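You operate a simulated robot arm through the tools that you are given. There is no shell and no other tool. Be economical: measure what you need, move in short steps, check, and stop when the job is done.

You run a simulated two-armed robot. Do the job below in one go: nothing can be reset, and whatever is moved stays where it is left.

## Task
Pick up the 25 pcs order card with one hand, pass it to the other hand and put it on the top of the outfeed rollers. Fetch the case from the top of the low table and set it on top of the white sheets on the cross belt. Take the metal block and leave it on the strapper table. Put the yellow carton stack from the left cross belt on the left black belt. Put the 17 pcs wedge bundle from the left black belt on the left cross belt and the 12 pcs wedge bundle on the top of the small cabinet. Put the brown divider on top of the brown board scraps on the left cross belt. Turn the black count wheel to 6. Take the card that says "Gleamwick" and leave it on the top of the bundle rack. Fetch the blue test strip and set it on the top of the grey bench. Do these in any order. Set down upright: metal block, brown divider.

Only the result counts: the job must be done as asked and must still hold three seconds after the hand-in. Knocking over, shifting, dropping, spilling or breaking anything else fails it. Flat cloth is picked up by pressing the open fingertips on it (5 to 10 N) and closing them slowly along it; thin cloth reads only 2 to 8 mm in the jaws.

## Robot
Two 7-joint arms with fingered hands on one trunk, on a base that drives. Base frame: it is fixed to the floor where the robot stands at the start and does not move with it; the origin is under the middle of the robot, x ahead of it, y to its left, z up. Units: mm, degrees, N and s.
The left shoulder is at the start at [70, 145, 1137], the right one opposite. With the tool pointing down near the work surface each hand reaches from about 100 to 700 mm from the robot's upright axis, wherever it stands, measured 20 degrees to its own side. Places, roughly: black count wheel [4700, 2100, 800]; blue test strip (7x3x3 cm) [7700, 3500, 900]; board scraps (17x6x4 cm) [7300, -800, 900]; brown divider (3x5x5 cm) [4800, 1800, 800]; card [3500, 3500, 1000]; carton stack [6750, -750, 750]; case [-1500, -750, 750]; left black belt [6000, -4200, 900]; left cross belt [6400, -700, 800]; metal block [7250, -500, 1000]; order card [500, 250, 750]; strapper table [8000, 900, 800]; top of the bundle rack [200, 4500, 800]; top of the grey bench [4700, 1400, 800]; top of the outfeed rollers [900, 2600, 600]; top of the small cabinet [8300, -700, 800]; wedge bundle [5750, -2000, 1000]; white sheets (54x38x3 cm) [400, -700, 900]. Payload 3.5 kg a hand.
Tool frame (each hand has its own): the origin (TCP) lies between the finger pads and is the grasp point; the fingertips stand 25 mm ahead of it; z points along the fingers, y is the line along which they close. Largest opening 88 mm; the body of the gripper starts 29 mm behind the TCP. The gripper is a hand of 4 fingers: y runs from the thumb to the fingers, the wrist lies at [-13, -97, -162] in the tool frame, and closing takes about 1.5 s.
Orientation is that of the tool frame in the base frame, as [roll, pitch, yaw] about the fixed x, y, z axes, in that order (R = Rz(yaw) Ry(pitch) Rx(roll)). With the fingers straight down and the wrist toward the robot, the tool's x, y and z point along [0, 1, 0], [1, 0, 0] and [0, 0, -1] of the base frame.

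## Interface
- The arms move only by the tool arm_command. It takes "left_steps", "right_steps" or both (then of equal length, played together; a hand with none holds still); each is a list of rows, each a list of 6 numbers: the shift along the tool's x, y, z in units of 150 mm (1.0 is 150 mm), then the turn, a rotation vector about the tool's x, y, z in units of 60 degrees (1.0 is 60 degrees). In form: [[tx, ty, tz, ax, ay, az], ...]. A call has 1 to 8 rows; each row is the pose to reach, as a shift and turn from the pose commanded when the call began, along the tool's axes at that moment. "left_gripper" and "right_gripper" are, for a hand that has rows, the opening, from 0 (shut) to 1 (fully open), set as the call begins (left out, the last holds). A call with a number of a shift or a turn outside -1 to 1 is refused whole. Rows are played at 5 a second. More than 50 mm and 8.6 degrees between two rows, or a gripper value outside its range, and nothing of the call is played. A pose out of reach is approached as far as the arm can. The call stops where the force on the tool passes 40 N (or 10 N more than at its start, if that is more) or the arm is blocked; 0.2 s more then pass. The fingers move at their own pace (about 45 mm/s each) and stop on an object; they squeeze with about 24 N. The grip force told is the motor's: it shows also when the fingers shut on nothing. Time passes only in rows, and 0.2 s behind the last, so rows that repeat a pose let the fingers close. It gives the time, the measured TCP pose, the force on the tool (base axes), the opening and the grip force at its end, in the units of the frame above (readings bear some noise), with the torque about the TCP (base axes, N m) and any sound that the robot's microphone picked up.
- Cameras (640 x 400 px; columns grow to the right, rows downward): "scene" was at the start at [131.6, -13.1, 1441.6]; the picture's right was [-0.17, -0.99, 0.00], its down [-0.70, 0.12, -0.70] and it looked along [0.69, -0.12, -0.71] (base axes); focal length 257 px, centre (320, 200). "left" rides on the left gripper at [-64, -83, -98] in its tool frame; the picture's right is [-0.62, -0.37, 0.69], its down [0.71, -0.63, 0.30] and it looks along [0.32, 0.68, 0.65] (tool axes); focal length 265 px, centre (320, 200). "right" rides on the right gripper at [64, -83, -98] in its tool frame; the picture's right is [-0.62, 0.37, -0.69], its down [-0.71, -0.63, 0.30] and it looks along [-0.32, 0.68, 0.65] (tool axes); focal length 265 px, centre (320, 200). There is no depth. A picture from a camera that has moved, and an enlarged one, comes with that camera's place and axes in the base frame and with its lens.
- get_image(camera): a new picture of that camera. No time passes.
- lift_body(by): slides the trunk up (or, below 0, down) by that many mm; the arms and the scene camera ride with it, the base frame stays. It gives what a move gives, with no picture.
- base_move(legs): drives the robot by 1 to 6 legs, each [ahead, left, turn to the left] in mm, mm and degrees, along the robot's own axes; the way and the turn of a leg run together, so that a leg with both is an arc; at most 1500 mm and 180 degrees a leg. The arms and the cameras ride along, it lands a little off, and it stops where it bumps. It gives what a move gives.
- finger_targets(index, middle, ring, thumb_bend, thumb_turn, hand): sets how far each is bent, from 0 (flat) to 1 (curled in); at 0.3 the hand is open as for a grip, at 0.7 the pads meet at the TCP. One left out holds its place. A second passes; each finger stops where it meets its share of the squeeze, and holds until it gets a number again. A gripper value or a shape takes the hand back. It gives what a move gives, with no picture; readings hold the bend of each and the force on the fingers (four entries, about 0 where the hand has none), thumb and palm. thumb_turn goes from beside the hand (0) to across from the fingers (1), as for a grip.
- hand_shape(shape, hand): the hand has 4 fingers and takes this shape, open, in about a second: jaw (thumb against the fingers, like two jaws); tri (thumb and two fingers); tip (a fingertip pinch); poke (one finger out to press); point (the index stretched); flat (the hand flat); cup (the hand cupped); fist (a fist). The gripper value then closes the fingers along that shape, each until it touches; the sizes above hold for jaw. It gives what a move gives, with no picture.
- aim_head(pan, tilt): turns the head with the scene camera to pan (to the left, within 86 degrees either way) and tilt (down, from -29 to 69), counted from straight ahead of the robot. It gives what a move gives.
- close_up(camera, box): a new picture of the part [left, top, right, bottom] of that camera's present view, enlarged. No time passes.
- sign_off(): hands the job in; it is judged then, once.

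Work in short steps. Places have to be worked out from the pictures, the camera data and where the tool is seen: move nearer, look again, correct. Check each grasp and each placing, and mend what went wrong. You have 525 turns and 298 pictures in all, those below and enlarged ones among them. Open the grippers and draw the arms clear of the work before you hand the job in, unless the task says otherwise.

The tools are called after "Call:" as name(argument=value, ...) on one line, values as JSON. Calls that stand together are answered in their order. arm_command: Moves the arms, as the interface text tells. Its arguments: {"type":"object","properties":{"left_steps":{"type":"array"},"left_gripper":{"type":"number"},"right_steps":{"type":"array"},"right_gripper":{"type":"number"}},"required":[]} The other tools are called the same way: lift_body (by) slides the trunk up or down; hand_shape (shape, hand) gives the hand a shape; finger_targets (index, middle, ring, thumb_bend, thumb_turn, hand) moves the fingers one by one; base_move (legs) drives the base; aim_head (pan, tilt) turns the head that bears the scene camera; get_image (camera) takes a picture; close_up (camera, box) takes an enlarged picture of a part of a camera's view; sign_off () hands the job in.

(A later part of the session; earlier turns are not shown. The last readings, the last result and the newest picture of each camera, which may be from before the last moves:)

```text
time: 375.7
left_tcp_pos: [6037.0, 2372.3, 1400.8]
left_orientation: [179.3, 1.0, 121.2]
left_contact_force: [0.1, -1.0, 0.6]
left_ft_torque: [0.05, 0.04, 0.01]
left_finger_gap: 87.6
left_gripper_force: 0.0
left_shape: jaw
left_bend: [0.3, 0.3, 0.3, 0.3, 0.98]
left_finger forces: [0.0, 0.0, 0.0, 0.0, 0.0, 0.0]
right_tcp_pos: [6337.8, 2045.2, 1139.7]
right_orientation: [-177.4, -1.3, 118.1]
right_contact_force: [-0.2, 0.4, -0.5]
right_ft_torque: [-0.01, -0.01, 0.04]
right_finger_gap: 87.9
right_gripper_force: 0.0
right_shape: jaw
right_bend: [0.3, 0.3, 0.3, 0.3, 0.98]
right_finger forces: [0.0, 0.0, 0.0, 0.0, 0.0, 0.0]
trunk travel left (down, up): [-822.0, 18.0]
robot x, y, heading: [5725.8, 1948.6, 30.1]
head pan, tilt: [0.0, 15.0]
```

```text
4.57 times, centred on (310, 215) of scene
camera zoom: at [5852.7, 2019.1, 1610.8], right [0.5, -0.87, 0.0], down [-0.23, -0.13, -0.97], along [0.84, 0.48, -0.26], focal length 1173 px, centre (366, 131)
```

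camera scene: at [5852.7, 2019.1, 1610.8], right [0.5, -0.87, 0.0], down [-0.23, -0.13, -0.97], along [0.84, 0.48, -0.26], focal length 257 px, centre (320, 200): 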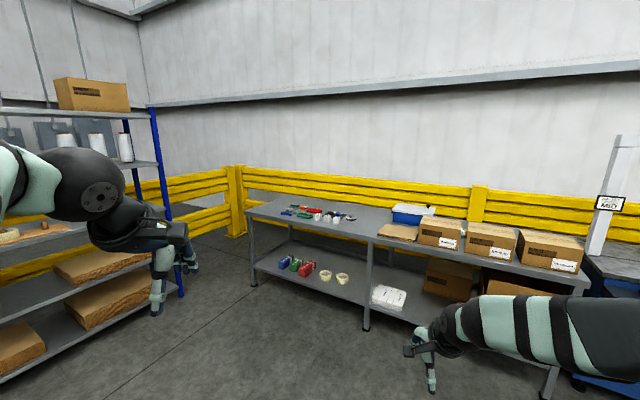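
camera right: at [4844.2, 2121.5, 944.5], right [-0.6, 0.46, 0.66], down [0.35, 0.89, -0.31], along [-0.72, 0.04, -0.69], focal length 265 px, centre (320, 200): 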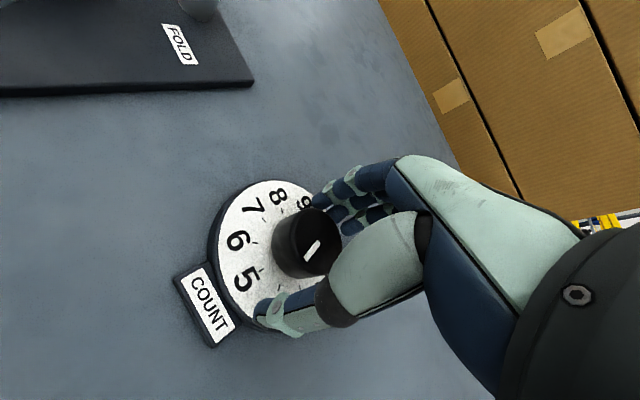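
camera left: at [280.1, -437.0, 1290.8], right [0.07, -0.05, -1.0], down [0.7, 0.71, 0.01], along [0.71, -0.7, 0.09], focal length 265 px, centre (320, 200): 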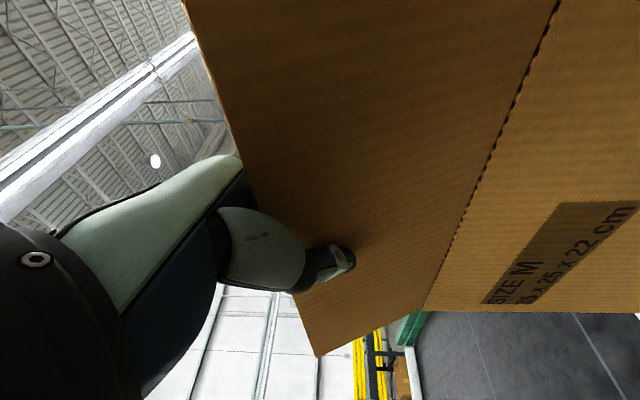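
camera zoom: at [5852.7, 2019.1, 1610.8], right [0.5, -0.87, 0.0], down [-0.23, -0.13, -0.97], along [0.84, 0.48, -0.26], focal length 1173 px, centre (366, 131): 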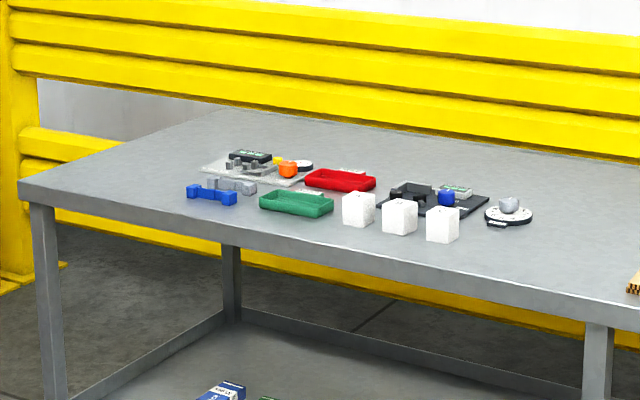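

The blue strip (dumbbell shape) lies at about [7650, 3410, 880]; bench front edge x≈7530. I drive there with the left hand in line.

Call:
base_move(legs=[[0, 0, -30], [400, 1270, 0], [900, 0, 0]])

Call:
lift_body(by=-250)

Call:
aim_head(pan=10, tilt=38)

Call:
get_image(camera="scene")

Call:
get_image(camera="left")

```text
time: 388.3
left_tcp_pos: [7526.1, 3434.6, 1400.4]
left_orientation: [179.4, 1.0, 90.3]
left_contact_force: [0.2, -0.1, -0.5]
left_ft_torque: [0.0, 0.01, -0.01]
left_finger_gap: 87.7
left_gripper_force: 0.1
left_shape: jaw
left_bend: [0.3, 0.3, 0.3, 0.3, 0.98]
left_finger forces: [0.1, 0.0, 0.0, 0.1, 0.0, 0.0]
right_tcp_pos: [7615.5, 3001.0, 1140.5]
right_orientation: [-177.5, -1.3, 87.1]
right_contact_force: [-0.3, -0.9, 0.0]
right_ft_torque: [0.0, -0.03, -0.03]
right_finger_gap: 87.7
right_gripper_force: 0.0
right_shape: jaw
right_bend: [0.3, 0.3, 0.3, 0.3, 0.98]
right_finger forces: [0.1, 0.0, 0.0, 0.0, 0.1, 0.0]
trunk travel left (down, up): [-822.0, 18.0]
robot x, y, heading: [7041.7, 3231.2, -1.4]
head pan, tilt: [0.0, 15.0]
```

```text
time: 390.9
left_tcp_pos: [7525.5, 3434.4, 1150.2]
left_orientation: [179.4, 1.1, 90.3]
left_contact_force: [-0.4, 0.1, -0.2]
left_ft_torque: [0.01, 0.01, 0.03]
left_finger_gap: 87.8
left_gripper_force: 0.0
left_shape: jaw
left_bend: [0.3, 0.3, 0.3, 0.3, 0.98]
left_finger forces: [0.0, 0.0, 0.0, 0.0, 0.0, 0.0]
right_tcp_pos: [7617.0, 3000.0, 891.3]
right_orientation: [-177.3, -1.2, 87.1]
right_contact_force: [0.0, -0.5, 0.3]
right_ft_torque: [0.0, -0.02, 0.02]
right_finger_gap: 87.7
right_gripper_force: 0.1
right_shape: jaw
right_bend: [0.3, 0.3, 0.3, 0.3, 0.98]
right_finger forces: [0.1, 0.0, 0.0, 0.0, 0.1, 0.0]
trunk travel left (down, up): [-572.0, 268.0]
robot x, y, heading: [7042.3, 3229.0, -1.2]
head pan, tilt: [0.0, 15.0]
```

```text
time: 391.8
left_tcp_pos: [7525.4, 3434.6, 1150.6]
left_orientation: [179.4, 1.2, 90.3]
left_contact_force: [-0.3, -0.4, 0.7]
left_ft_torque: [0.01, -0.04, 0.0]
left_finger_gap: 87.5
left_gripper_force: 0.1
left_shape: jaw
left_bend: [0.3, 0.3, 0.3, 0.3, 0.98]
left_finger forces: [0.0, 0.1, 0.1, 0.1, 0.0, 0.0]
right_tcp_pos: [7617.2, 2999.6, 889.5]
right_orientation: [-177.4, -1.2, 87.1]
right_contact_force: [0.2, 0.3, -0.4]
right_ft_torque: [0.02, -0.02, -0.01]
right_finger_gap: 87.6
right_gripper_force: 0.1
right_shape: jaw
right_bend: [0.3, 0.3, 0.3, 0.3, 0.98]
right_finger forces: [0.1, 0.1, 0.0, 0.1, 0.0, 0.0]
trunk travel left (down, up): [-572.0, 268.0]
robot x, y, heading: [7039.9, 3230.2, -1.1]
head pan, tilt: [10.0, 38.0]
```

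```text
149 pictures are left
camera scene: at [7178.9, 3242.6, 1324.4], right [0.15, -0.99, 0.0], down [-0.61, -0.09, -0.79], along [0.78, 0.12, -0.62], focal length 257 px, centre (320, 200)
```

scene: 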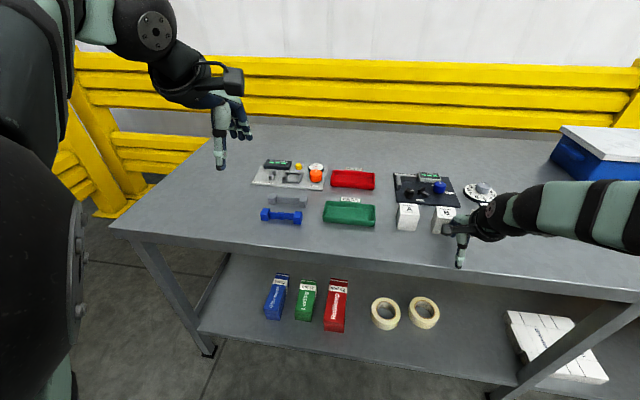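

```text
148 pictures are left
camera left: at [7440.7, 3372.3, 1250.3], right [-0.36, -0.63, -0.69], down [-0.63, 0.71, -0.32], along [0.69, 0.32, -0.65], focal length 265 px, centre (320, 200)
```

left: 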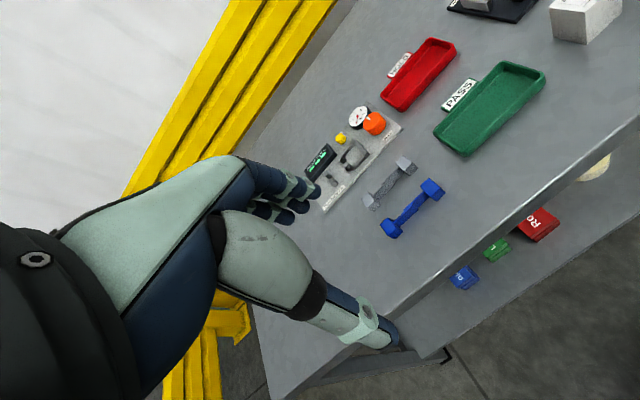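

The right hand is low near the white cubes, so I raise it. The blue strip is at about [7674, 3425, 866], lying along y. I bring the left hand over it.

Call:
arm_command(left_steps=[[0, 0.2, 0, 0, 0, 0], [-0.02, 0.4, 0, 0, 0, 0], [-0.04, 0.6, 0, 0, 0, 0], [-0.06, 0.8, 0, 0, 0, 0], [-0.065, 0.98, 0, 0, 0, 0], [-0.065, 0.98, 0.3, 0, 0, 0], [-0.065, 0.98, 0.6, 0, 0, 0], [-0.065, 0.98, 0.9, 0, 0, 0]], right_steps=[[0, 0, -0.2, 0, 0, 0], [0, 0, -0.4, 0, 0, 0], [0, 0, -0.6, 0, 0, 0], [0, 0, -0.8, 0, 0, 0], [0, 0, -1, 0, 0, 0], [0, 0, -1, 0, 0, 0], [0, 0, -1, 0, 0, 0], [0, 0, -1, 0, 0, 0]])

Call:
get_image(camera="left")

Call:
get_image(camera="scene")

```text
time: 393.6
left_tcp_pos: [7676.5, 3422.5, 1015.0]
left_orientation: [179.3, 0.9, 90.2]
left_contact_force: [-0.2, -0.4, -0.3]
left_ft_torque: [-0.02, 0.01, 0.02]
left_finger_gap: 88.0
left_gripper_force: 0.1
left_shape: jaw
left_bend: [0.3, 0.3, 0.3, 0.3, 0.98]
left_finger forces: [0.0, 0.0, 0.1, 0.0, 0.0, 0.0]
right_tcp_pos: [7621.2, 2996.7, 1037.4]
right_orientation: [-177.4, -1.1, 87.2]
right_contact_force: [0.4, -0.1, 0.1]
right_ft_torque: [-0.01, -0.01, 0.0]
right_finger_gap: 87.7
right_gripper_force: 0.0
right_shape: jaw
right_bend: [0.3, 0.3, 0.3, 0.3, 0.98]
right_finger forces: [0.1, 0.0, 0.0, 0.0, 0.0, 0.0]
trunk travel left (down, up): [-572.0, 268.0]
robot x, y, heading: [7039.5, 3228.5, -1.2]
head pan, tilt: [10.0, 38.0]
```

```text
147 pictures are left
camera left: at [7590.7, 3360.2, 1114.3], right [-0.36, -0.63, -0.69], down [-0.63, 0.71, -0.32], along [0.69, 0.32, -0.65], focal length 265 px, centre (320, 200)
```

left: 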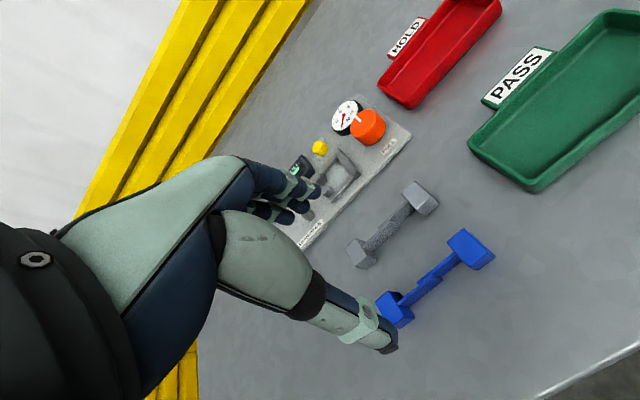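

```text
146 pictures are left
camera scene: at [7179.9, 3242.9, 1324.3], right [0.15, -0.99, 0.0], down [-0.61, -0.09, -0.79], along [0.78, 0.12, -0.62], focal length 257 px, centre (320, 200)
```

scene: 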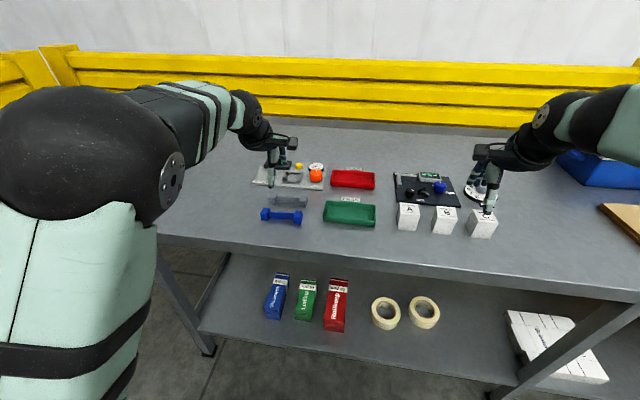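

Strip confirmed along y at [7673, 3425]. I narrow the jaws to clear the grey bar behind it and descend.

Call:
arm_command(left_steps=[[0.015, -0.02, 0.2, 0, 0, 0], [0.015, -0.02, 0.4, 0, 0, 0], [0.015, -0.02, 0.6, 0, 0, 0], [0.015, -0.02, 0.75, 0, 0, 0]], left_gripper=0.6)

Call:
get_image(camera="left")

```text
time: 394.6
left_tcp_pos: [7675.1, 3422.7, 903.4]
left_orientation: [179.4, 1.0, 90.2]
left_contact_force: [-0.7, -0.1, 0.7]
left_ft_torque: [0.01, 0.02, 0.01]
left_finger_gap: 53.3
left_gripper_force: 0.1
left_shape: jaw
left_bend: [0.29, 0.4, 0.37, 0.64, 1.0]
left_finger forces: [0.1, 0.0, 0.0, 0.0, 0.1, 0.1]
right_tcp_pos: [7621.7, 2996.5, 1037.5]
right_orientation: [-177.4, -1.2, 87.2]
right_contact_force: [0.2, 0.5, 0.5]
right_ft_torque: [0.01, 0.0, -0.02]
right_finger_gap: 87.4
right_gripper_force: 0.1
right_shape: jaw
right_bend: [0.3, 0.3, 0.3, 0.3, 0.98]
right_finger forces: [0.0, 0.0, 0.0, 0.1, 0.1, 0.0]
trunk travel left (down, up): [-572.0, 268.0]
robot x, y, heading: [7042.6, 3229.7, -1.2]
head pan, tilt: [10.0, 38.0]
```

```text
145 pictures are left
camera left: at [7589.4, 3360.8, 1003.0], right [-0.36, -0.63, -0.69], down [-0.63, 0.71, -0.32], along [0.69, 0.32, -0.65], focal length 265 px, centre (320, 200)
```

left: 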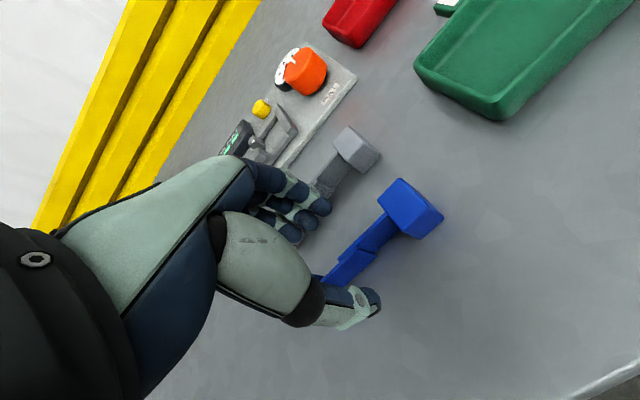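

Aligned. I descend the last 23 mm and close.

Call:
arm_command(left_steps=[[0, 0, 0.08, 0, 0, 0], [0, 0, 0.155, 0, 0, 0]])

Call:
arm_command(left_steps=[[0, 0, 0, 0, 0, 0], [0, 0, 0, 0, 0, 0], [0, 0, 0, 0, 0, 0], [0, 0, 0, 0, 0, 0], [0, 0, 0, 0, 0, 0], [0, 0, 0, 0, 0, 0], [0, 0, 0, 0, 0, 0]], left_gripper=0)

Call:
arm_command(left_steps=[[0, 0, -0.2, 0, 0, 0], [0, 0, -0.5, 0, 0, 0], [0, 0, -0.8, 0, 0, 0], [0, 0, -1, 0, 0, 0]])

Call:
get_image(camera="left")

```text
time: 395.2
left_tcp_pos: [7672.9, 3423.5, 880.5]
left_orientation: [179.4, 1.1, 90.4]
left_contact_force: [-0.2, -0.2, -0.4]
left_ft_torque: [-0.01, 0.03, 0.0]
left_finger_gap: 53.1
left_gripper_force: 0.0
left_shape: jaw
left_bend: [0.29, 0.4, 0.37, 0.64, 1.0]
left_finger forces: [0.0, 0.0, 0.1, 0.1, 0.0, 0.1]
right_tcp_pos: [7620.2, 2996.9, 1037.6]
right_orientation: [-177.3, -1.3, 87.1]
right_contact_force: [-0.1, -0.5, 0.1]
right_ft_torque: [0.0, 0.0, -0.01]
right_finger_gap: 87.6
right_gripper_force: 0.1
right_shape: jaw
right_bend: [0.3, 0.3, 0.3, 0.3, 0.98]
right_finger forces: [0.0, 0.1, 0.1, 0.1, 0.0, 0.0]
trunk travel left (down, up): [-572.0, 268.0]
robot x, y, heading: [7043.7, 3230.2, -1.2]
head pan, tilt: [10.0, 38.0]
```

```text
time: 396.8
left_tcp_pos: [7673.3, 3423.2, 880.1]
left_orientation: [179.5, 1.2, 90.3]
left_contact_force: [-0.5, 0.3, -0.1]
left_ft_torque: [-0.03, -0.04, 0.01]
left_finger_gap: 0.5
left_gripper_force: 24.3
left_shape: jaw
left_bend: [0.69, 0.7, 0.7, 0.71, 1.0]
left_finger forces: [13.8, 5.9, 2.2, 0.1, 21.8, 0.1]
right_tcp_pos: [7620.8, 2996.5, 1038.6]
right_orientation: [-177.3, -1.3, 87.0]
right_contact_force: [0.0, 0.4, 0.1]
right_ft_torque: [0.01, 0.0, 0.02]
right_finger_gap: 87.6
right_gripper_force: 0.1
right_shape: jaw
right_bend: [0.3, 0.3, 0.3, 0.3, 0.98]
right_finger forces: [0.0, 0.0, 0.0, 0.0, 0.0, 0.1]
trunk travel left (down, up): [-572.0, 268.0]
robot x, y, heading: [7042.3, 3232.7, -0.9]
head pan, tilt: [10.0, 38.0]
```

```text
time: 397.8
left_tcp_pos: [7670.5, 3425.8, 1032.3]
left_orientation: [179.4, 0.9, 90.3]
left_contact_force: [-0.1, -1.4, -0.4]
left_ft_torque: [-0.01, 0.0, 0.02]
left_finger_gap: 0.4
left_gripper_force: 24.4
left_shape: jaw
left_bend: [0.69, 0.7, 0.7, 0.71, 1.0]
left_finger forces: [14.5, 5.6, 1.8, 0.0, 21.8, 0.0]
right_tcp_pos: [7621.3, 2995.7, 1038.4]
right_orientation: [-177.4, -1.1, 87.2]
right_contact_force: [0.1, 0.2, 0.5]
right_ft_torque: [0.02, 0.0, 0.0]
right_finger_gap: 87.7
right_gripper_force: 0.1
right_shape: jaw
right_bend: [0.3, 0.3, 0.3, 0.3, 0.98]
right_finger forces: [0.0, 0.0, 0.0, 0.0, 0.0, 0.0]
trunk travel left (down, up): [-572.0, 268.0]
robot x, y, heading: [7039.7, 3231.4, -1.3]
head pan, tilt: [10.0, 38.0]
```

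```text
144 pictures are left
camera left: at [7585.3, 3363.5, 1131.6], right [-0.36, -0.63, -0.69], down [-0.63, 0.71, -0.32], along [0.69, 0.32, -0.65], focal length 265 px, centre (320, 200)
```

left: 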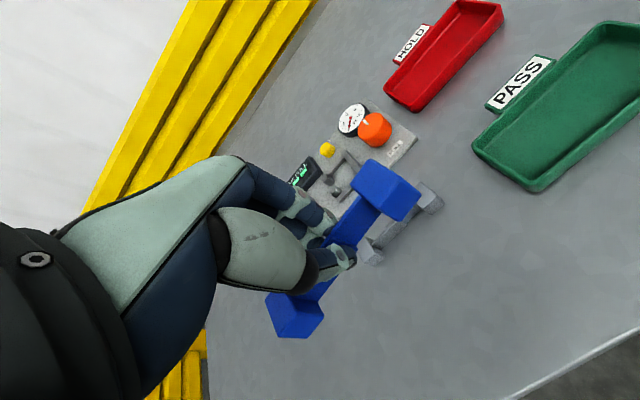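

The blue strip is held. I return to the grey bench and approach from the east at y≈1600.

Call:
base_move(legs=[[-750, 0, 1.2], [0, 0, 180], [400, 1490, 0], [0, 140, 0], [540, 0, 0]])

Call:
aim_head(pan=0, tilt=42)

Call:
get_image(camera="scene")

```text
refused: leg 3 is longer than a leg can be; nothing moved
```

```text
time: 398.5
left_tcp_pos: [7672.4, 3426.6, 1031.1]
left_orientation: [179.4, 1.0, 90.3]
left_contact_force: [0.4, 0.2, -0.2]
left_ft_torque: [0.0, 0.0, -0.02]
left_finger_gap: 0.6
left_gripper_force: 23.8
left_shape: jaw
left_bend: [0.69, 0.7, 0.7, 0.71, 1.0]
left_finger forces: [14.3, 5.7, 2.0, 0.0, 22.0, 0.0]
right_tcp_pos: [7621.2, 2997.8, 1037.9]
right_orientation: [-177.5, -1.1, 87.2]
right_contact_force: [0.4, -0.2, 0.1]
right_ft_torque: [0.01, 0.0, -0.02]
right_finger_gap: 87.5
right_gripper_force: 0.0
right_shape: jaw
right_bend: [0.3, 0.3, 0.3, 0.3, 0.98]
right_finger forces: [0.0, 0.0, 0.1, 0.0, 0.1, 0.0]
trunk travel left (down, up): [-572.0, 268.0]
robot x, y, heading: [7045.2, 3232.2, -1.0]
head pan, tilt: [0.0, 42.0]
```

```text
143 pictures are left
camera scene: at [7177.4, 3227.8, 1318.4], right [-0.02, -1.0, 0.0], down [-0.67, 0.01, -0.74], along [0.74, -0.01, -0.67], focal length 257 px, centre (320, 200)
```

scene: 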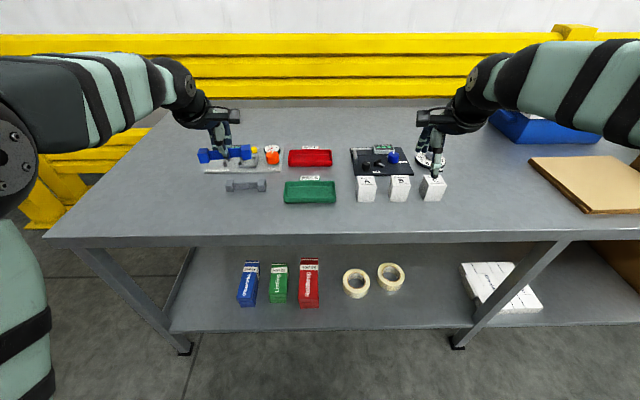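

Everything else on that bench is in place. One leg was too long; I split it.

Call:
base_move(legs=[[-750, 0, 1.0], [0, 0, 180], [400, 1000, 0], [0, 630, 0], [540, 0, 0]])

Call:
get_image(camera="scene")

```text
time: 420.3
left_tcp_pos: [4682.4, 1523.0, 1027.2]
left_orientation: [179.6, 0.9, -93.3]
left_contact_force: [0.3, 0.8, -0.3]
left_ft_torque: [0.0, -0.01, 0.0]
left_finger_gap: 0.4
left_gripper_force: 23.8
left_shape: jaw
left_bend: [0.69, 0.7, 0.7, 0.71, 1.0]
left_finger forces: [14.1, 5.2, 1.7, 0.0, 21.3, 0.1]
right_tcp_pos: [4757.0, 1948.0, 1035.1]
right_orientation: [-177.1, -1.2, -96.4]
right_contact_force: [0.6, 0.9, -0.1]
right_ft_torque: [0.01, 0.0, -0.01]
right_finger_gap: 87.6
right_gripper_force: 0.1
right_shape: jaw
right_bend: [0.3, 0.3, 0.3, 0.3, 0.98]
right_finger forces: [0.0, 0.1, 0.0, 0.1, 0.0, 0.0]
trunk travel left (down, up): [-572.0, 268.0]
robot x, y, heading: [5325.1, 1680.9, 175.4]
head pan, tilt: [0.0, 42.0]
stopped in leg 5: the robot was blocked; the commanded pose is now the measured one
```

```text
142 pictures are left
camera scene: at [5189.3, 1691.0, 1317.8], right [0.08, 1.0, 0.0], down [0.67, -0.05, -0.74], along [-0.74, 0.06, -0.67], focal length 257 px, centre (320, 200)
```

scene: 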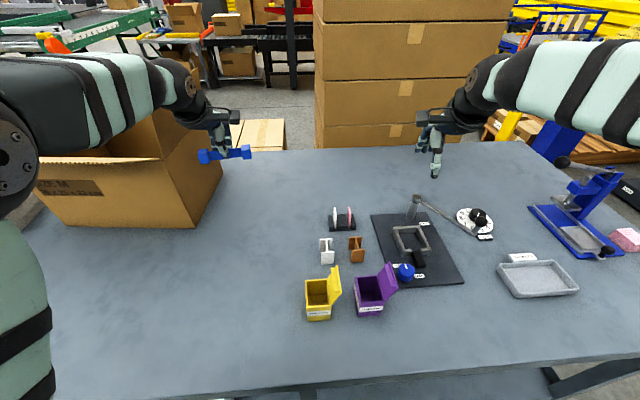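

Strip in hand near the open box's flap; I draw it toward me to x≈4880, then lower.

Call:
arm_command(left_steps=[[0, -0.3, 0, 0, 0, 0], [0, -0.6, 0, 0, 0, 0], [0, -0.9, 0, 0, 0, 0], [0.1, -1, 0.2, 0, 0, 0], [0.1, -1, 0.5, 0, 0, 0], [0.1, -1, 0.8, 0, 0, 0]])

Call:
get_image(camera="scene")

Call:
get_image(camera="left")

```text
time: 421.7
left_tcp_pos: [4832.9, 1500.4, 909.1]
left_orientation: [179.4, 1.0, -93.1]
left_contact_force: [0.1, 0.6, 0.2]
left_ft_torque: [0.0, 0.03, -0.05]
left_finger_gap: 1.0
left_gripper_force: 23.8
left_shape: jaw
left_bend: [0.69, 0.7, 0.7, 0.71, 1.0]
left_finger forces: [14.6, 4.9, 1.7, 0.0, 21.2, 0.1]
right_tcp_pos: [4761.8, 1947.5, 1036.9]
right_orientation: [-177.3, -1.2, -96.4]
right_contact_force: [0.0, -0.1, -0.6]
right_ft_torque: [-0.01, -0.03, 0.01]
right_finger_gap: 87.6
right_gripper_force: 0.0
right_shape: jaw
right_bend: [0.3, 0.3, 0.3, 0.3, 0.98]
right_finger forces: [0.0, 0.1, 0.0, 0.1, 0.1, 0.1]
trunk travel left (down, up): [-572.0, 268.0]
robot x, y, heading: [5325.8, 1675.3, 175.4]
head pan, tilt: [0.0, 42.0]
```

```text
141 pictures are left
camera scene: at [5192.7, 1690.5, 1318.3], right [0.08, 1.0, 0.0], down [0.67, -0.05, -0.74], along [-0.74, 0.06, -0.67], focal length 257 px, centre (320, 200)
```

scene: 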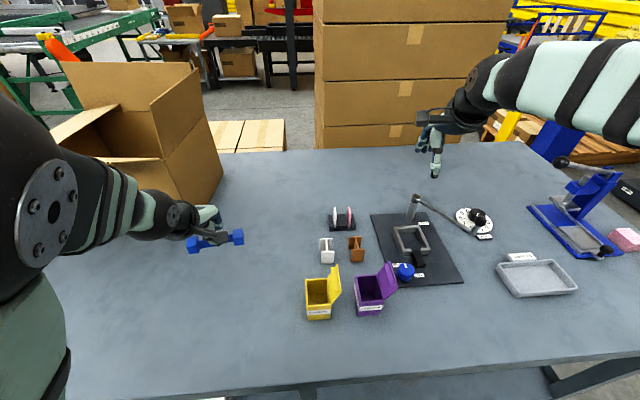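

```text
140 pictures are left
camera left: at [4918.7, 1559.5, 1009.0], right [0.4, 0.61, -0.69], down [0.59, -0.74, -0.32], along [-0.71, -0.27, -0.65], focal length 265 px, centre (320, 200)
```

left: 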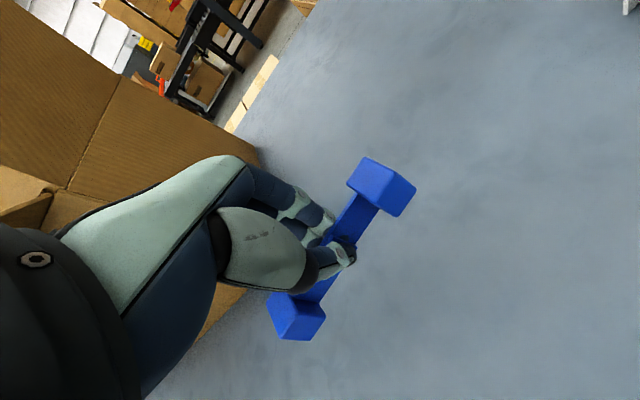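

Clear spot beneath. I lower gently to the bench.

Call:
arm_command(left_steps=[[0, 0, 0.15, 0, 0, 0], [0, 0, 0.3, 0, 0, 0], [0, 0, 0.42, 0, 0, 0], [0, 0, 0.46, 0, 0, 0], [0, 0, 0.5, 0, 0, 0], [0, 0, 0.54, 0, 0, 0]])

Call:
close_up(camera="scene", box=[130, 190, 290, 310])

```text
time: 423.1
left_tcp_pos: [4832.3, 1501.4, 829.6]
left_orientation: [179.1, 1.1, -93.3]
left_contact_force: [0.7, -0.4, 9.3]
left_ft_torque: [0.0, 0.06, -0.03]
left_finger_gap: 0.8
left_gripper_force: 23.3
left_shape: jaw
left_bend: [0.69, 0.7, 0.7, 0.71, 1.0]
left_finger forces: [15.1, 6.4, 1.4, 0.1, 23.6, 0.0]
right_tcp_pos: [4763.9, 1948.8, 1040.1]
right_orientation: [-177.5, -1.3, -96.4]
right_contact_force: [-0.2, 0.4, 0.2]
right_ft_torque: [0.01, 0.0, 0.02]
right_finger_gap: 87.9
right_gripper_force: 0.0
right_shape: jaw
right_bend: [0.3, 0.3, 0.3, 0.3, 0.98]
right_finger forces: [0.1, 0.0, 0.1, 0.0, 0.0, 0.0]
trunk travel left (down, up): [-572.0, 268.0]
robot x, y, heading: [5328.7, 1678.5, 175.4]
head pan, tilt: [0.0, 42.0]
```

```text
3.33 times, centred on (210, 250) of scene
camera zoom: at [5196.1, 1691.3, 1318.9], right [0.08, 1.0, 0.0], down [0.67, -0.05, -0.74], along [-0.74, 0.06, -0.67], focal length 856 px, centre (687, 33)
```

zoom: 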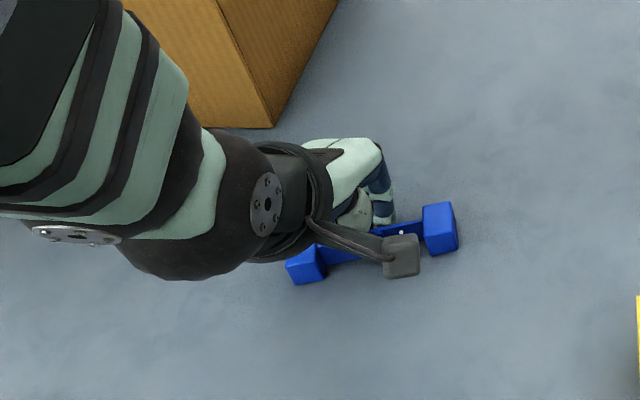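

The strip touches down (9 N). I release and lift off.

Call:
arm_command(left_steps=[[0, 0, -0.01, 0, 0, 0], [0, 0, -0.01, 0, 0, 0], [0, 0, -0.01, 0, 0, 0], [0, 0, -0.01, 0, 0, 0], [0, 0, -0.2, 0, 0, 0], [0, 0, -0.5, 0, 0, 0], [0, 0, -0.8, 0, 0, 0], [0, 0, -1, 0, 0, 0]], left_gripper=0.7)

Call:
get_image(camera="scene")

```text
time: 424.9
left_tcp_pos: [4832.7, 1504.5, 977.6]
left_orientation: [179.5, 0.9, -93.3]
left_contact_force: [0.3, 0.6, 1.2]
left_ft_torque: [-0.01, -0.02, 0.03]
left_finger_gap: 61.2
left_gripper_force: 0.0
left_shape: jaw
left_bend: [0.27, 0.37, 0.34, 0.58, 0.99]
left_finger forces: [0.0, 0.0, 0.0, 0.0, 0.1, 0.0]
right_tcp_pos: [4763.1, 1949.5, 1037.7]
right_orientation: [-177.4, -1.3, -96.5]
right_contact_force: [-0.4, 1.4, 0.8]
right_ft_torque: [-0.01, 0.02, 0.01]
right_finger_gap: 87.8
right_gripper_force: 0.0
right_shape: jaw
right_bend: [0.3, 0.3, 0.3, 0.3, 0.98]
right_finger forces: [0.0, 0.0, 0.0, 0.0, 0.1, 0.0]
trunk travel left (down, up): [-572.0, 268.0]
robot x, y, heading: [5327.9, 1680.8, 175.4]
head pan, tilt: [0.0, 42.0]
```

```text
138 pictures are left
camera scene: at [5194.1, 1693.0, 1318.4], right [0.08, 1.0, 0.0], down [0.67, -0.06, -0.74], along [-0.74, 0.06, -0.67], focal length 257 px, centre (320, 200)
```

scene: 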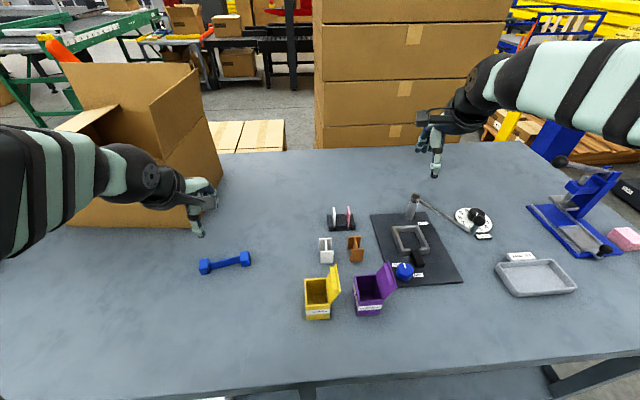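

The strip lies on the bench. The brown divider is at about [4830, 1807, 825]; I bring the right hand over it.

Call:
arm_command(right_steps=[[0.22, -0.14, 0, 0, 0, -0.03], [0.44, -0.28, 0, 0, 0, -0.06], [0.66, -0.42, 0, 0, 0, -0.09], [0.89, -0.55, 0, 0, 0, -0.108], [0.89, -0.55, 0.3, 0, 0, -0.108], [0.89, -0.55, 0.6, 0, 0, -0.108]])

Call:
get_image(camera="right")

Call:
close_up(camera="scene", box=[290, 180, 450, 320])

```text
time: 426.3
left_tcp_pos: [4832.3, 1501.8, 976.6]
left_orientation: [179.5, 1.0, -93.2]
left_contact_force: [0.1, 0.2, -0.6]
left_ft_torque: [-0.01, 0.01, -0.01]
left_finger_gap: 61.5
left_gripper_force: 0.1
left_shape: jaw
left_bend: [0.27, 0.37, 0.34, 0.58, 0.99]
left_finger forces: [0.1, 0.0, 0.0, 0.0, 0.1, 0.0]
right_tcp_pos: [4831.9, 1803.0, 952.9]
right_orientation: [-177.5, -1.4, -89.8]
right_contact_force: [0.2, 0.1, 0.5]
right_ft_torque: [0.0, -0.02, -0.04]
right_finger_gap: 87.8
right_gripper_force: 0.0
right_shape: jaw
right_bend: [0.3, 0.3, 0.3, 0.3, 0.98]
right_finger forces: [0.1, 0.0, 0.0, 0.1, 0.0, 0.0]
trunk travel left (down, up): [-572.0, 268.0]
robot x, y, heading: [5322.2, 1680.0, 175.6]
head pan, tilt: [0.0, 42.0]
```

```text
137 pictures are left
camera right: at [4912.5, 1741.9, 1056.3], right [-0.4, 0.64, 0.66], down [0.64, 0.71, -0.29], along [-0.66, 0.31, -0.69], focal length 265 px, centre (320, 200)
```

right: 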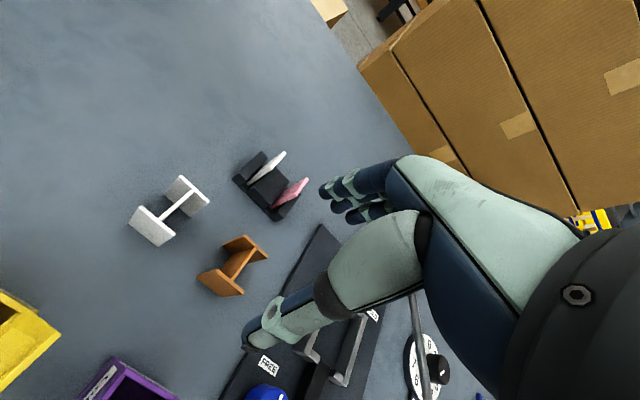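

```text
2.86 times, centred on (370, 250) of scene
camera zoom: at [5193.1, 1690.3, 1318.4], right [0.08, 1.0, 0.0], down [0.67, -0.05, -0.74], along [-0.74, 0.06, -0.67], focal length 733 px, centre (177, 57)
```

zoom: 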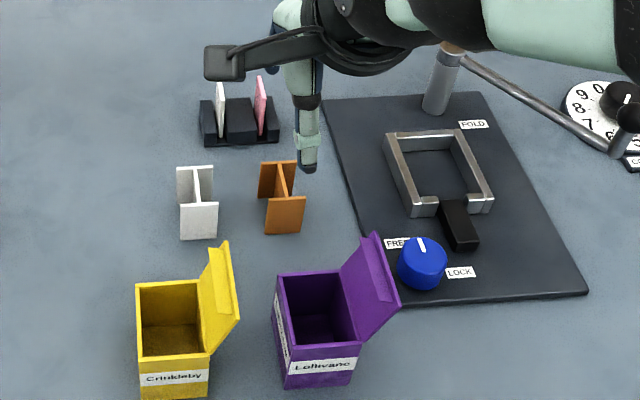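

Divider centre confirmed [4827, 1807]. I descend around it (jaws along x).

Call:
arm_command(right_steps=[[-0.027, 0.033, 0.2, 0, 0, 0], [-0.027, 0.033, 0.4, 0, 0, 0], [-0.027, 0.033, 0.55, 0, 0, 0]])

Call:
get_image(camera="right")

```text
time: 427.1
left_tcp_pos: [4832.2, 1502.1, 977.4]
left_orientation: [179.5, 0.9, -93.3]
left_contact_force: [0.0, 0.2, 0.5]
left_ft_torque: [-0.02, 0.01, 0.04]
left_finger_gap: 61.5
left_gripper_force: 0.0
left_shape: jaw
left_bend: [0.27, 0.37, 0.34, 0.58, 0.99]
left_finger forces: [0.0, 0.0, 0.1, 0.1, 0.0, 0.0]
right_tcp_pos: [4831.1, 1806.9, 870.5]
right_orientation: [-177.4, -1.6, -89.9]
right_contact_force: [-0.6, 0.4, -0.2]
right_ft_torque: [-0.02, -0.01, 0.02]
right_finger_gap: 87.4
right_gripper_force: 0.0
right_shape: jaw
right_bend: [0.3, 0.3, 0.3, 0.3, 0.98]
right_finger forces: [0.0, 0.0, 0.1, 0.0, 0.0, 0.0]
trunk travel left (down, up): [-572.0, 268.0]
robot x, y, heading: [5328.8, 1679.4, 175.7]
head pan, tilt: [0.0, 42.0]
```

```text
135 pictures are left
camera right: at [4911.2, 1744.7, 974.7], right [-0.4, 0.64, 0.66], down [0.64, 0.71, -0.29], along [-0.65, 0.31, -0.69], focal length 265 px, centre (320, 200)
```

right: 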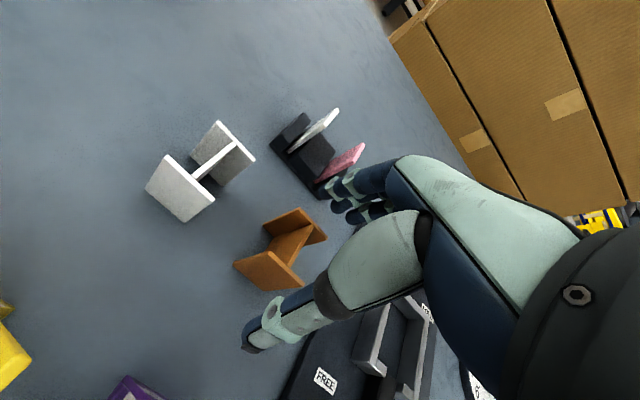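

Centred. To stay clear of the little holder behind I narrow the jaws slightly and go down to z≈832, then close.

Call:
arm_command(right_steps=[[0, 0, 0, 0, 0, 0], [0, 0, 0.09, 0, 0, 0], [0, 0, 0.18, 0, 0, 0], [0, 0, 0.255, 0, 0, 0]], right_gripper=0.83)

Call:
arm_command(right_steps=[[0, 0, 0, 0, 0, 0], [0, 0, 0, 0, 0, 0], [0, 0, 0, 0, 0, 0], [0, 0, 0, 0, 0, 0], [0, 0, 0, 0, 0, 0], [0, 0, 0, 0, 0, 0]], right_gripper=0)

Call:
get_image(camera="right")

```text
time: 428.1
left_tcp_pos: [4833.4, 1502.5, 977.8]
left_orientation: [179.5, 1.1, -93.2]
left_contact_force: [0.8, -0.5, -0.5]
left_ft_torque: [0.02, -0.01, -0.02]
left_finger_gap: 61.5
left_gripper_force: 0.1
left_shape: jaw
left_bend: [0.27, 0.37, 0.34, 0.58, 0.99]
left_finger forces: [0.0, 0.1, 0.0, 0.2, 0.0, 0.0]
right_tcp_pos: [4832.1, 1805.0, 832.4]
right_orientation: [-177.6, -1.4, -89.9]
right_contact_force: [-0.3, 0.0, -0.2]
right_ft_torque: [0.01, 0.01, 0.0]
right_finger_gap: 72.9
right_gripper_force: 0.0
right_shape: jaw
right_bend: [0.27, 0.33, 0.31, 0.45, 0.99]
right_finger forces: [0.0, 0.0, 0.0, 0.1, 0.0, 0.0]
trunk travel left (down, up): [-572.0, 268.0]
robot x, y, heading: [5325.5, 1681.2, 175.2]
head pan, tilt: [0.0, 42.0]
```

```text
time: 429.5
left_tcp_pos: [4832.4, 1502.2, 978.0]
left_orientation: [179.4, 1.1, -93.2]
left_contact_force: [-0.7, 0.7, 1.1]
left_ft_torque: [-0.01, -0.02, 0.0]
left_finger_gap: 61.4
left_gripper_force: 0.0
left_shape: jaw
left_bend: [0.27, 0.37, 0.34, 0.58, 0.99]
left_finger forces: [0.0, 0.1, 0.0, 0.0, 0.1, 0.1]
right_tcp_pos: [4832.8, 1804.3, 832.9]
right_orientation: [-177.4, -1.5, -89.9]
right_contact_force: [0.0, 0.0, 0.6]
right_ft_torque: [-0.05, 0.02, 0.0]
right_finger_gap: 34.7
right_gripper_force: 23.5
right_shape: jaw
right_bend: [0.74, 0.5, 0.55, 0.73, 1.0]
right_finger forces: [13.3, 7.5, 0.0, 0.0, 20.9, 0.0]
trunk travel left (down, up): [-572.0, 268.0]
robot x, y, heading: [5325.8, 1678.3, 175.6]
head pan, tilt: [0.0, 42.0]
```

```text
134 pictures are left
camera right: at [4913.2, 1743.7, 937.0], right [-0.4, 0.64, 0.66], down [0.64, 0.71, -0.29], along [-0.66, 0.31, -0.69], focal length 265 px, centre (320, 200)
```

right: 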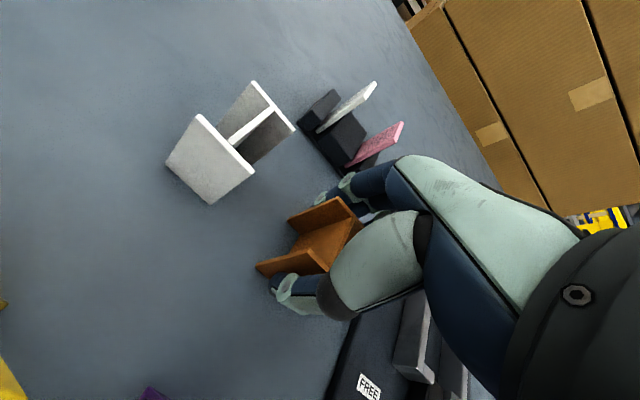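

Firm grip on the divider. I lift it, back away and head south-east to the left cross belt.

Call:
arm_command(left_steps=[[0, 0, -0.3, 0, 0, 0], [0, 0, -0.6, 0, 0, 0], [0, 0, -0.9, 0, 0, 0], [0, 0, -1, 0, 0, 0]], right_steps=[[0, 0, -0.25, 0, 0, 0], [0, 0, -0.5, 0, 0, 0], [0, 0, -0.75, 0, 0, 0], [0, 0, -1, 0, 0, 0]], left_gripper=1)

Call:
lift_body(by=150)

Call:
base_move(legs=[[-450, 0, 0], [0, 0, 110], [900, 0, 0]])

Call:
aim_head(pan=0, tilt=15)

Call:
get_image(camera="scene")

```text
time: 430.5
left_tcp_pos: [4834.9, 1493.5, 1130.1]
left_orientation: [179.3, 1.9, -93.3]
left_contact_force: [0.0, 0.3, -0.7]
left_ft_torque: [-0.01, 0.04, 0.02]
left_finger_gap: 87.6
left_gripper_force: 0.0
left_shape: jaw
left_bend: [0.3, 0.3, 0.3, 0.3, 0.98]
left_finger forces: [0.0, 0.0, 0.0, 0.1, 0.0, 0.0]
left hand out of reach, approached as far as the arm can: row 2, 3
right_tcp_pos: [4827.9, 1809.8, 983.7]
right_orientation: [-177.5, -1.3, -89.8]
right_contact_force: [0.1, -0.3, -0.9]
right_ft_torque: [-0.01, 0.01, -0.02]
right_finger_gap: 34.5
right_gripper_force: 23.8
right_shape: jaw
right_bend: [0.74, 0.5, 0.55, 0.73, 1.0]
right_finger forces: [13.4, 7.4, 0.0, 0.1, 20.8, 0.0]
trunk travel left (down, up): [-572.0, 268.0]
robot x, y, heading: [5328.8, 1681.4, 175.5]
head pan, tilt: [0.0, 42.0]
```

```text
time: 432.3
left_tcp_pos: [4833.3, 1492.9, 1277.8]
left_orientation: [179.7, 1.8, -93.1]
left_contact_force: [0.5, -0.6, 0.2]
left_ft_torque: [0.01, 0.02, -0.01]
left_finger_gap: 88.0
left_gripper_force: 0.0
left_shape: jaw
left_bend: [0.3, 0.3, 0.3, 0.3, 0.98]
left_finger forces: [0.0, 0.0, 0.0, 0.0, 0.0, 0.0]
right_tcp_pos: [4826.3, 1810.8, 1133.4]
right_orientation: [-177.5, -1.5, -89.9]
right_contact_force: [-0.5, 0.8, 0.7]
right_ft_torque: [0.02, -0.02, 0.01]
right_finger_gap: 34.5
right_gripper_force: 23.9
right_shape: jaw
right_bend: [0.74, 0.5, 0.55, 0.73, 1.0]
right_finger forces: [13.4, 7.5, 0.0, 0.0, 20.8, 0.0]
trunk travel left (down, up): [-722.0, 118.0]
robot x, y, heading: [5324.3, 1682.3, 175.4]
head pan, tilt: [0.0, 42.0]
```

```text
time: 443.9
left_tcp_pos: [6323.9, 363.2, 1278.4]
left_orientation: [179.5, 1.8, 15.7]
left_contact_force: [-0.2, -0.4, 0.1]
left_ft_torque: [0.02, 0.04, -0.01]
left_finger_gap: 87.6
left_gripper_force: 0.1
left_shape: jaw
left_bend: [0.3, 0.3, 0.3, 0.3, 0.98]
left_finger forces: [0.1, 0.0, 0.1, 0.0, 0.0, 0.0]
right_tcp_pos: [6025.2, 253.8, 1134.8]
right_orientation: [-177.4, -1.5, 19.1]
right_contact_force: [-1.0, 0.5, 1.0]
right_ft_torque: [-0.01, 0.03, -0.03]
right_finger_gap: 34.3
right_gripper_force: 24.5
right_shape: jaw
right_bend: [0.74, 0.5, 0.55, 0.73, 1.0]
right_finger forces: [13.2, 7.3, 0.1, 0.1, 20.5, 0.0]
trunk travel left (down, up): [-722.0, 118.0]
robot x, y, heading: [5990.9, 768.4, -75.7]
head pan, tilt: [0.0, 42.0]
```

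```text
time: 444.8
left_tcp_pos: [6324.3, 362.1, 1278.6]
left_orientation: [179.6, 1.9, 15.7]
left_contact_force: [0.9, 0.1, -0.3]
left_ft_torque: [0.0, -0.02, -0.03]
left_finger_gap: 87.9
left_gripper_force: 0.2
left_shape: jaw
left_bend: [0.3, 0.3, 0.3, 0.3, 0.98]
left_finger forces: [0.0, 0.0, 0.1, 0.0, 0.0, 0.1]
right_tcp_pos: [6024.9, 253.6, 1136.0]
right_orientation: [-177.5, -1.4, 19.0]
right_contact_force: [0.1, -0.3, 0.1]
right_ft_torque: [-0.01, -0.01, 0.04]
right_finger_gap: 34.3
right_gripper_force: 24.0
right_shape: jaw
right_bend: [0.74, 0.5, 0.55, 0.73, 1.0]
right_finger forces: [13.1, 7.4, 0.0, 0.1, 20.5, 0.1]
trunk travel left (down, up): [-722.0, 118.0]
robot x, y, heading: [5987.2, 767.3, -75.9]
head pan, tilt: [0.0, 15.0]
```

```text
133 pictures are left
camera scene: at [6024.6, 629.3, 1510.8], right [-0.97, -0.25, 0.0], down [-0.06, 0.25, -0.97], along [0.24, -0.94, -0.26], focal length 257 px, centre (320, 200)
```

scene: 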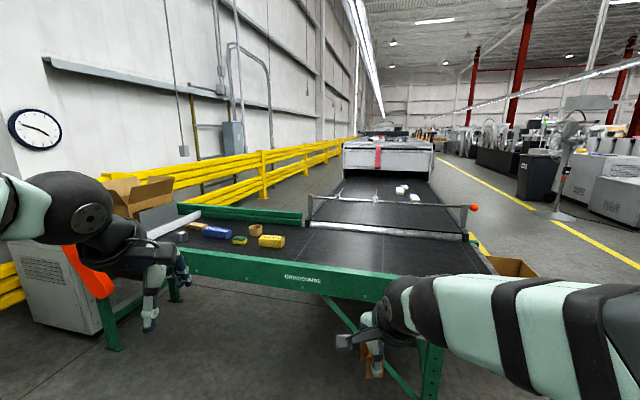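

I see the green-framed cross belt with items and the black belt beyond with bundles. I zoom.

Call:
close_up(camera="scene", box=[140, 200, 320, 270])

Call:
close_up(camera="scene", box=[300, 130, 480, 250])

```text
3.56 times, centred on (230, 235) of scene
camera zoom: at [6024.6, 629.3, 1510.8], right [-0.97, -0.25, 0.0], down [-0.06, 0.25, -0.97], along [0.24, -0.94, -0.26], focal length 913 px, centre (640, 76)
```

zoom: 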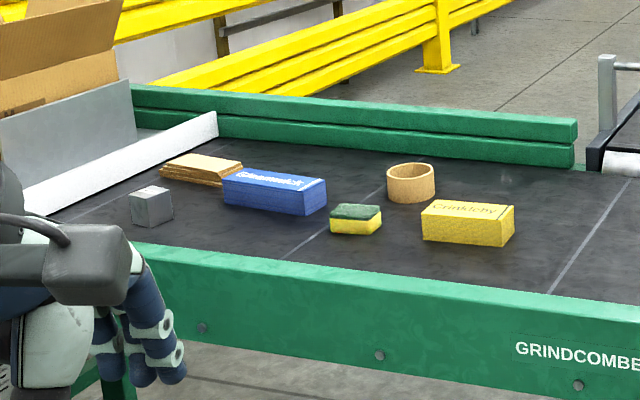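

```text
3.33 times, centred on (390, 190) of scene
camera zoom: at [6024.6, 629.3, 1510.8], right [-0.97, -0.25, 0.0], down [-0.06, 0.25, -0.97], along [0.24, -0.94, -0.26], focal length 856 px, centre (87, 233)
```

zoom: 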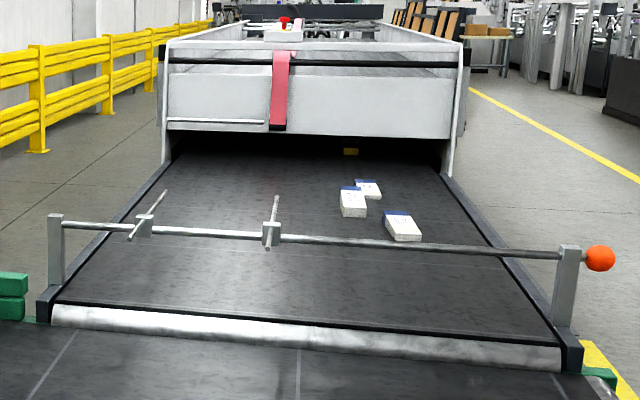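

Items found: metal block ≈[7276,−655], board scraps ≈[7305,−820], yellow pack ≈[6680,−729]; near rail y≈−420. I drive to face the scraps with the divider in the right hand.

Call:
base_move(legs=[[450, 0, -14.2], [0, 1370, 0], [430, 0, 0]])

Call:
aim_head(pan=-8, tilt=42)

Call:
get_image(camera="scene")

```text
time: 456.1
left_tcp_pos: [7685.7, -510.6, 1279.0]
left_orientation: [179.5, 1.8, 4.7]
left_contact_force: [-0.4, 0.1, -0.2]
left_ft_torque: [-0.01, 0.0, -0.04]
left_finger_gap: 87.5
left_gripper_force: 0.0
left_shape: jaw
left_bend: [0.3, 0.3, 0.3, 0.3, 0.98]
left_finger forces: [0.0, 0.1, 0.0, 0.1, 0.1, 0.0]
right_tcp_pos: [7371.8, -560.5, 1135.5]
right_orientation: [-177.7, -1.5, 8.0]
right_contact_force: [0.4, 0.1, -0.3]
right_ft_torque: [-0.03, 0.0, 0.03]
right_finger_gap: 34.4
right_gripper_force: 24.0
right_shape: jaw
right_bend: [0.74, 0.5, 0.55, 0.73, 1.0]
right_finger forces: [13.1, 7.3, 0.1, 0.0, 20.5, 0.0]
trunk travel left (down, up): [-722.0, 118.0]
robot x, y, heading: [7438.5, -49.7, -86.9]
head pan, tilt: [0.0, 15.0]
```

```text
time: 457.0
left_tcp_pos: [7687.0, -511.5, 1278.0]
left_orientation: [179.5, 1.9, 4.7]
left_contact_force: [-0.3, 0.0, 0.2]
left_ft_torque: [0.02, -0.05, 0.03]
left_finger_gap: 87.6
left_gripper_force: 0.1
left_shape: jaw
left_bend: [0.3, 0.3, 0.3, 0.3, 0.98]
left_finger forces: [0.1, 0.0, 0.1, 0.0, 0.0, 0.0]
right_tcp_pos: [7372.1, -561.8, 1134.3]
right_orientation: [-177.5, -1.4, 7.9]
right_contact_force: [0.2, -0.1, 0.3]
right_ft_torque: [0.01, 0.04, 0.02]
right_finger_gap: 34.8
right_gripper_force: 24.2
right_shape: jaw
right_bend: [0.74, 0.5, 0.55, 0.73, 1.0]
right_finger forces: [13.1, 7.4, 0.0, 0.1, 20.5, 0.0]
trunk travel left (down, up): [-722.0, 118.0]
robot x, y, heading: [7434.4, -50.0, -86.6]
head pan, tilt: [-8.0, 42.0]
```

```text
130 pictures are left
camera scene: at [7431.0, -182.6, 1468.5], right [-1.0, 0.08, 0.0], down [0.06, 0.67, -0.74], along [-0.06, -0.74, -0.67], focal length 257 px, centre (320, 200)
```

scene: 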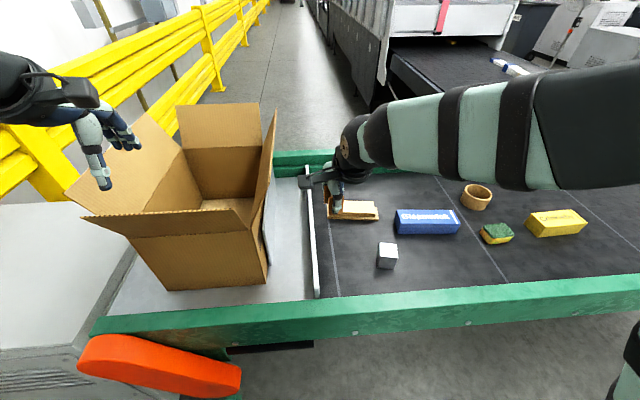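

I zoom on the scraps and look from the right wrist.

Call:
close_up(camera="scene", box=[290, 160, 470, 280])

Call:
get_image(camera="right")

```text
3.33 times, centred on (380, 220) of scene
camera zoom: at [7431.0, -182.6, 1468.5], right [-1.0, 0.08, 0.0], down [0.06, 0.67, -0.74], along [-0.06, -0.74, -0.67], focal length 856 px, centre (120, 133)
```

zoom: 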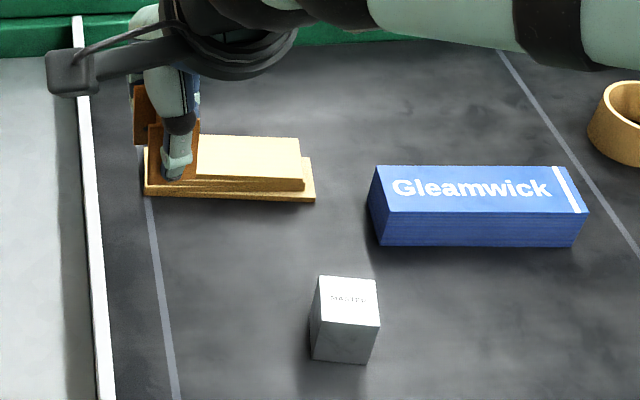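

```text
128 pictures are left
camera right: at [7423.0, -474.2, 1237.8], right [-0.58, -0.48, 0.66], down [-0.79, 0.54, -0.29], along [-0.21, -0.69, -0.69], focal length 265 px, centre (320, 200)
```

right: 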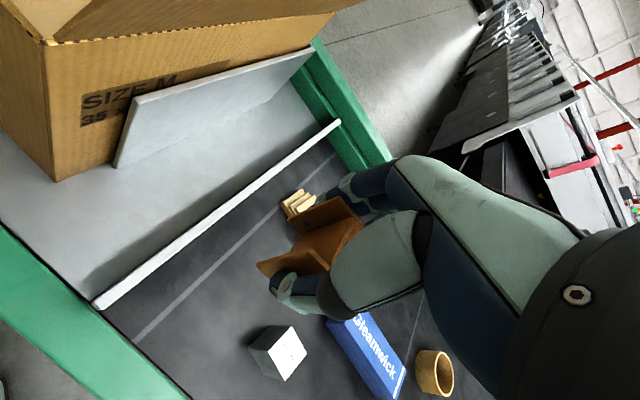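

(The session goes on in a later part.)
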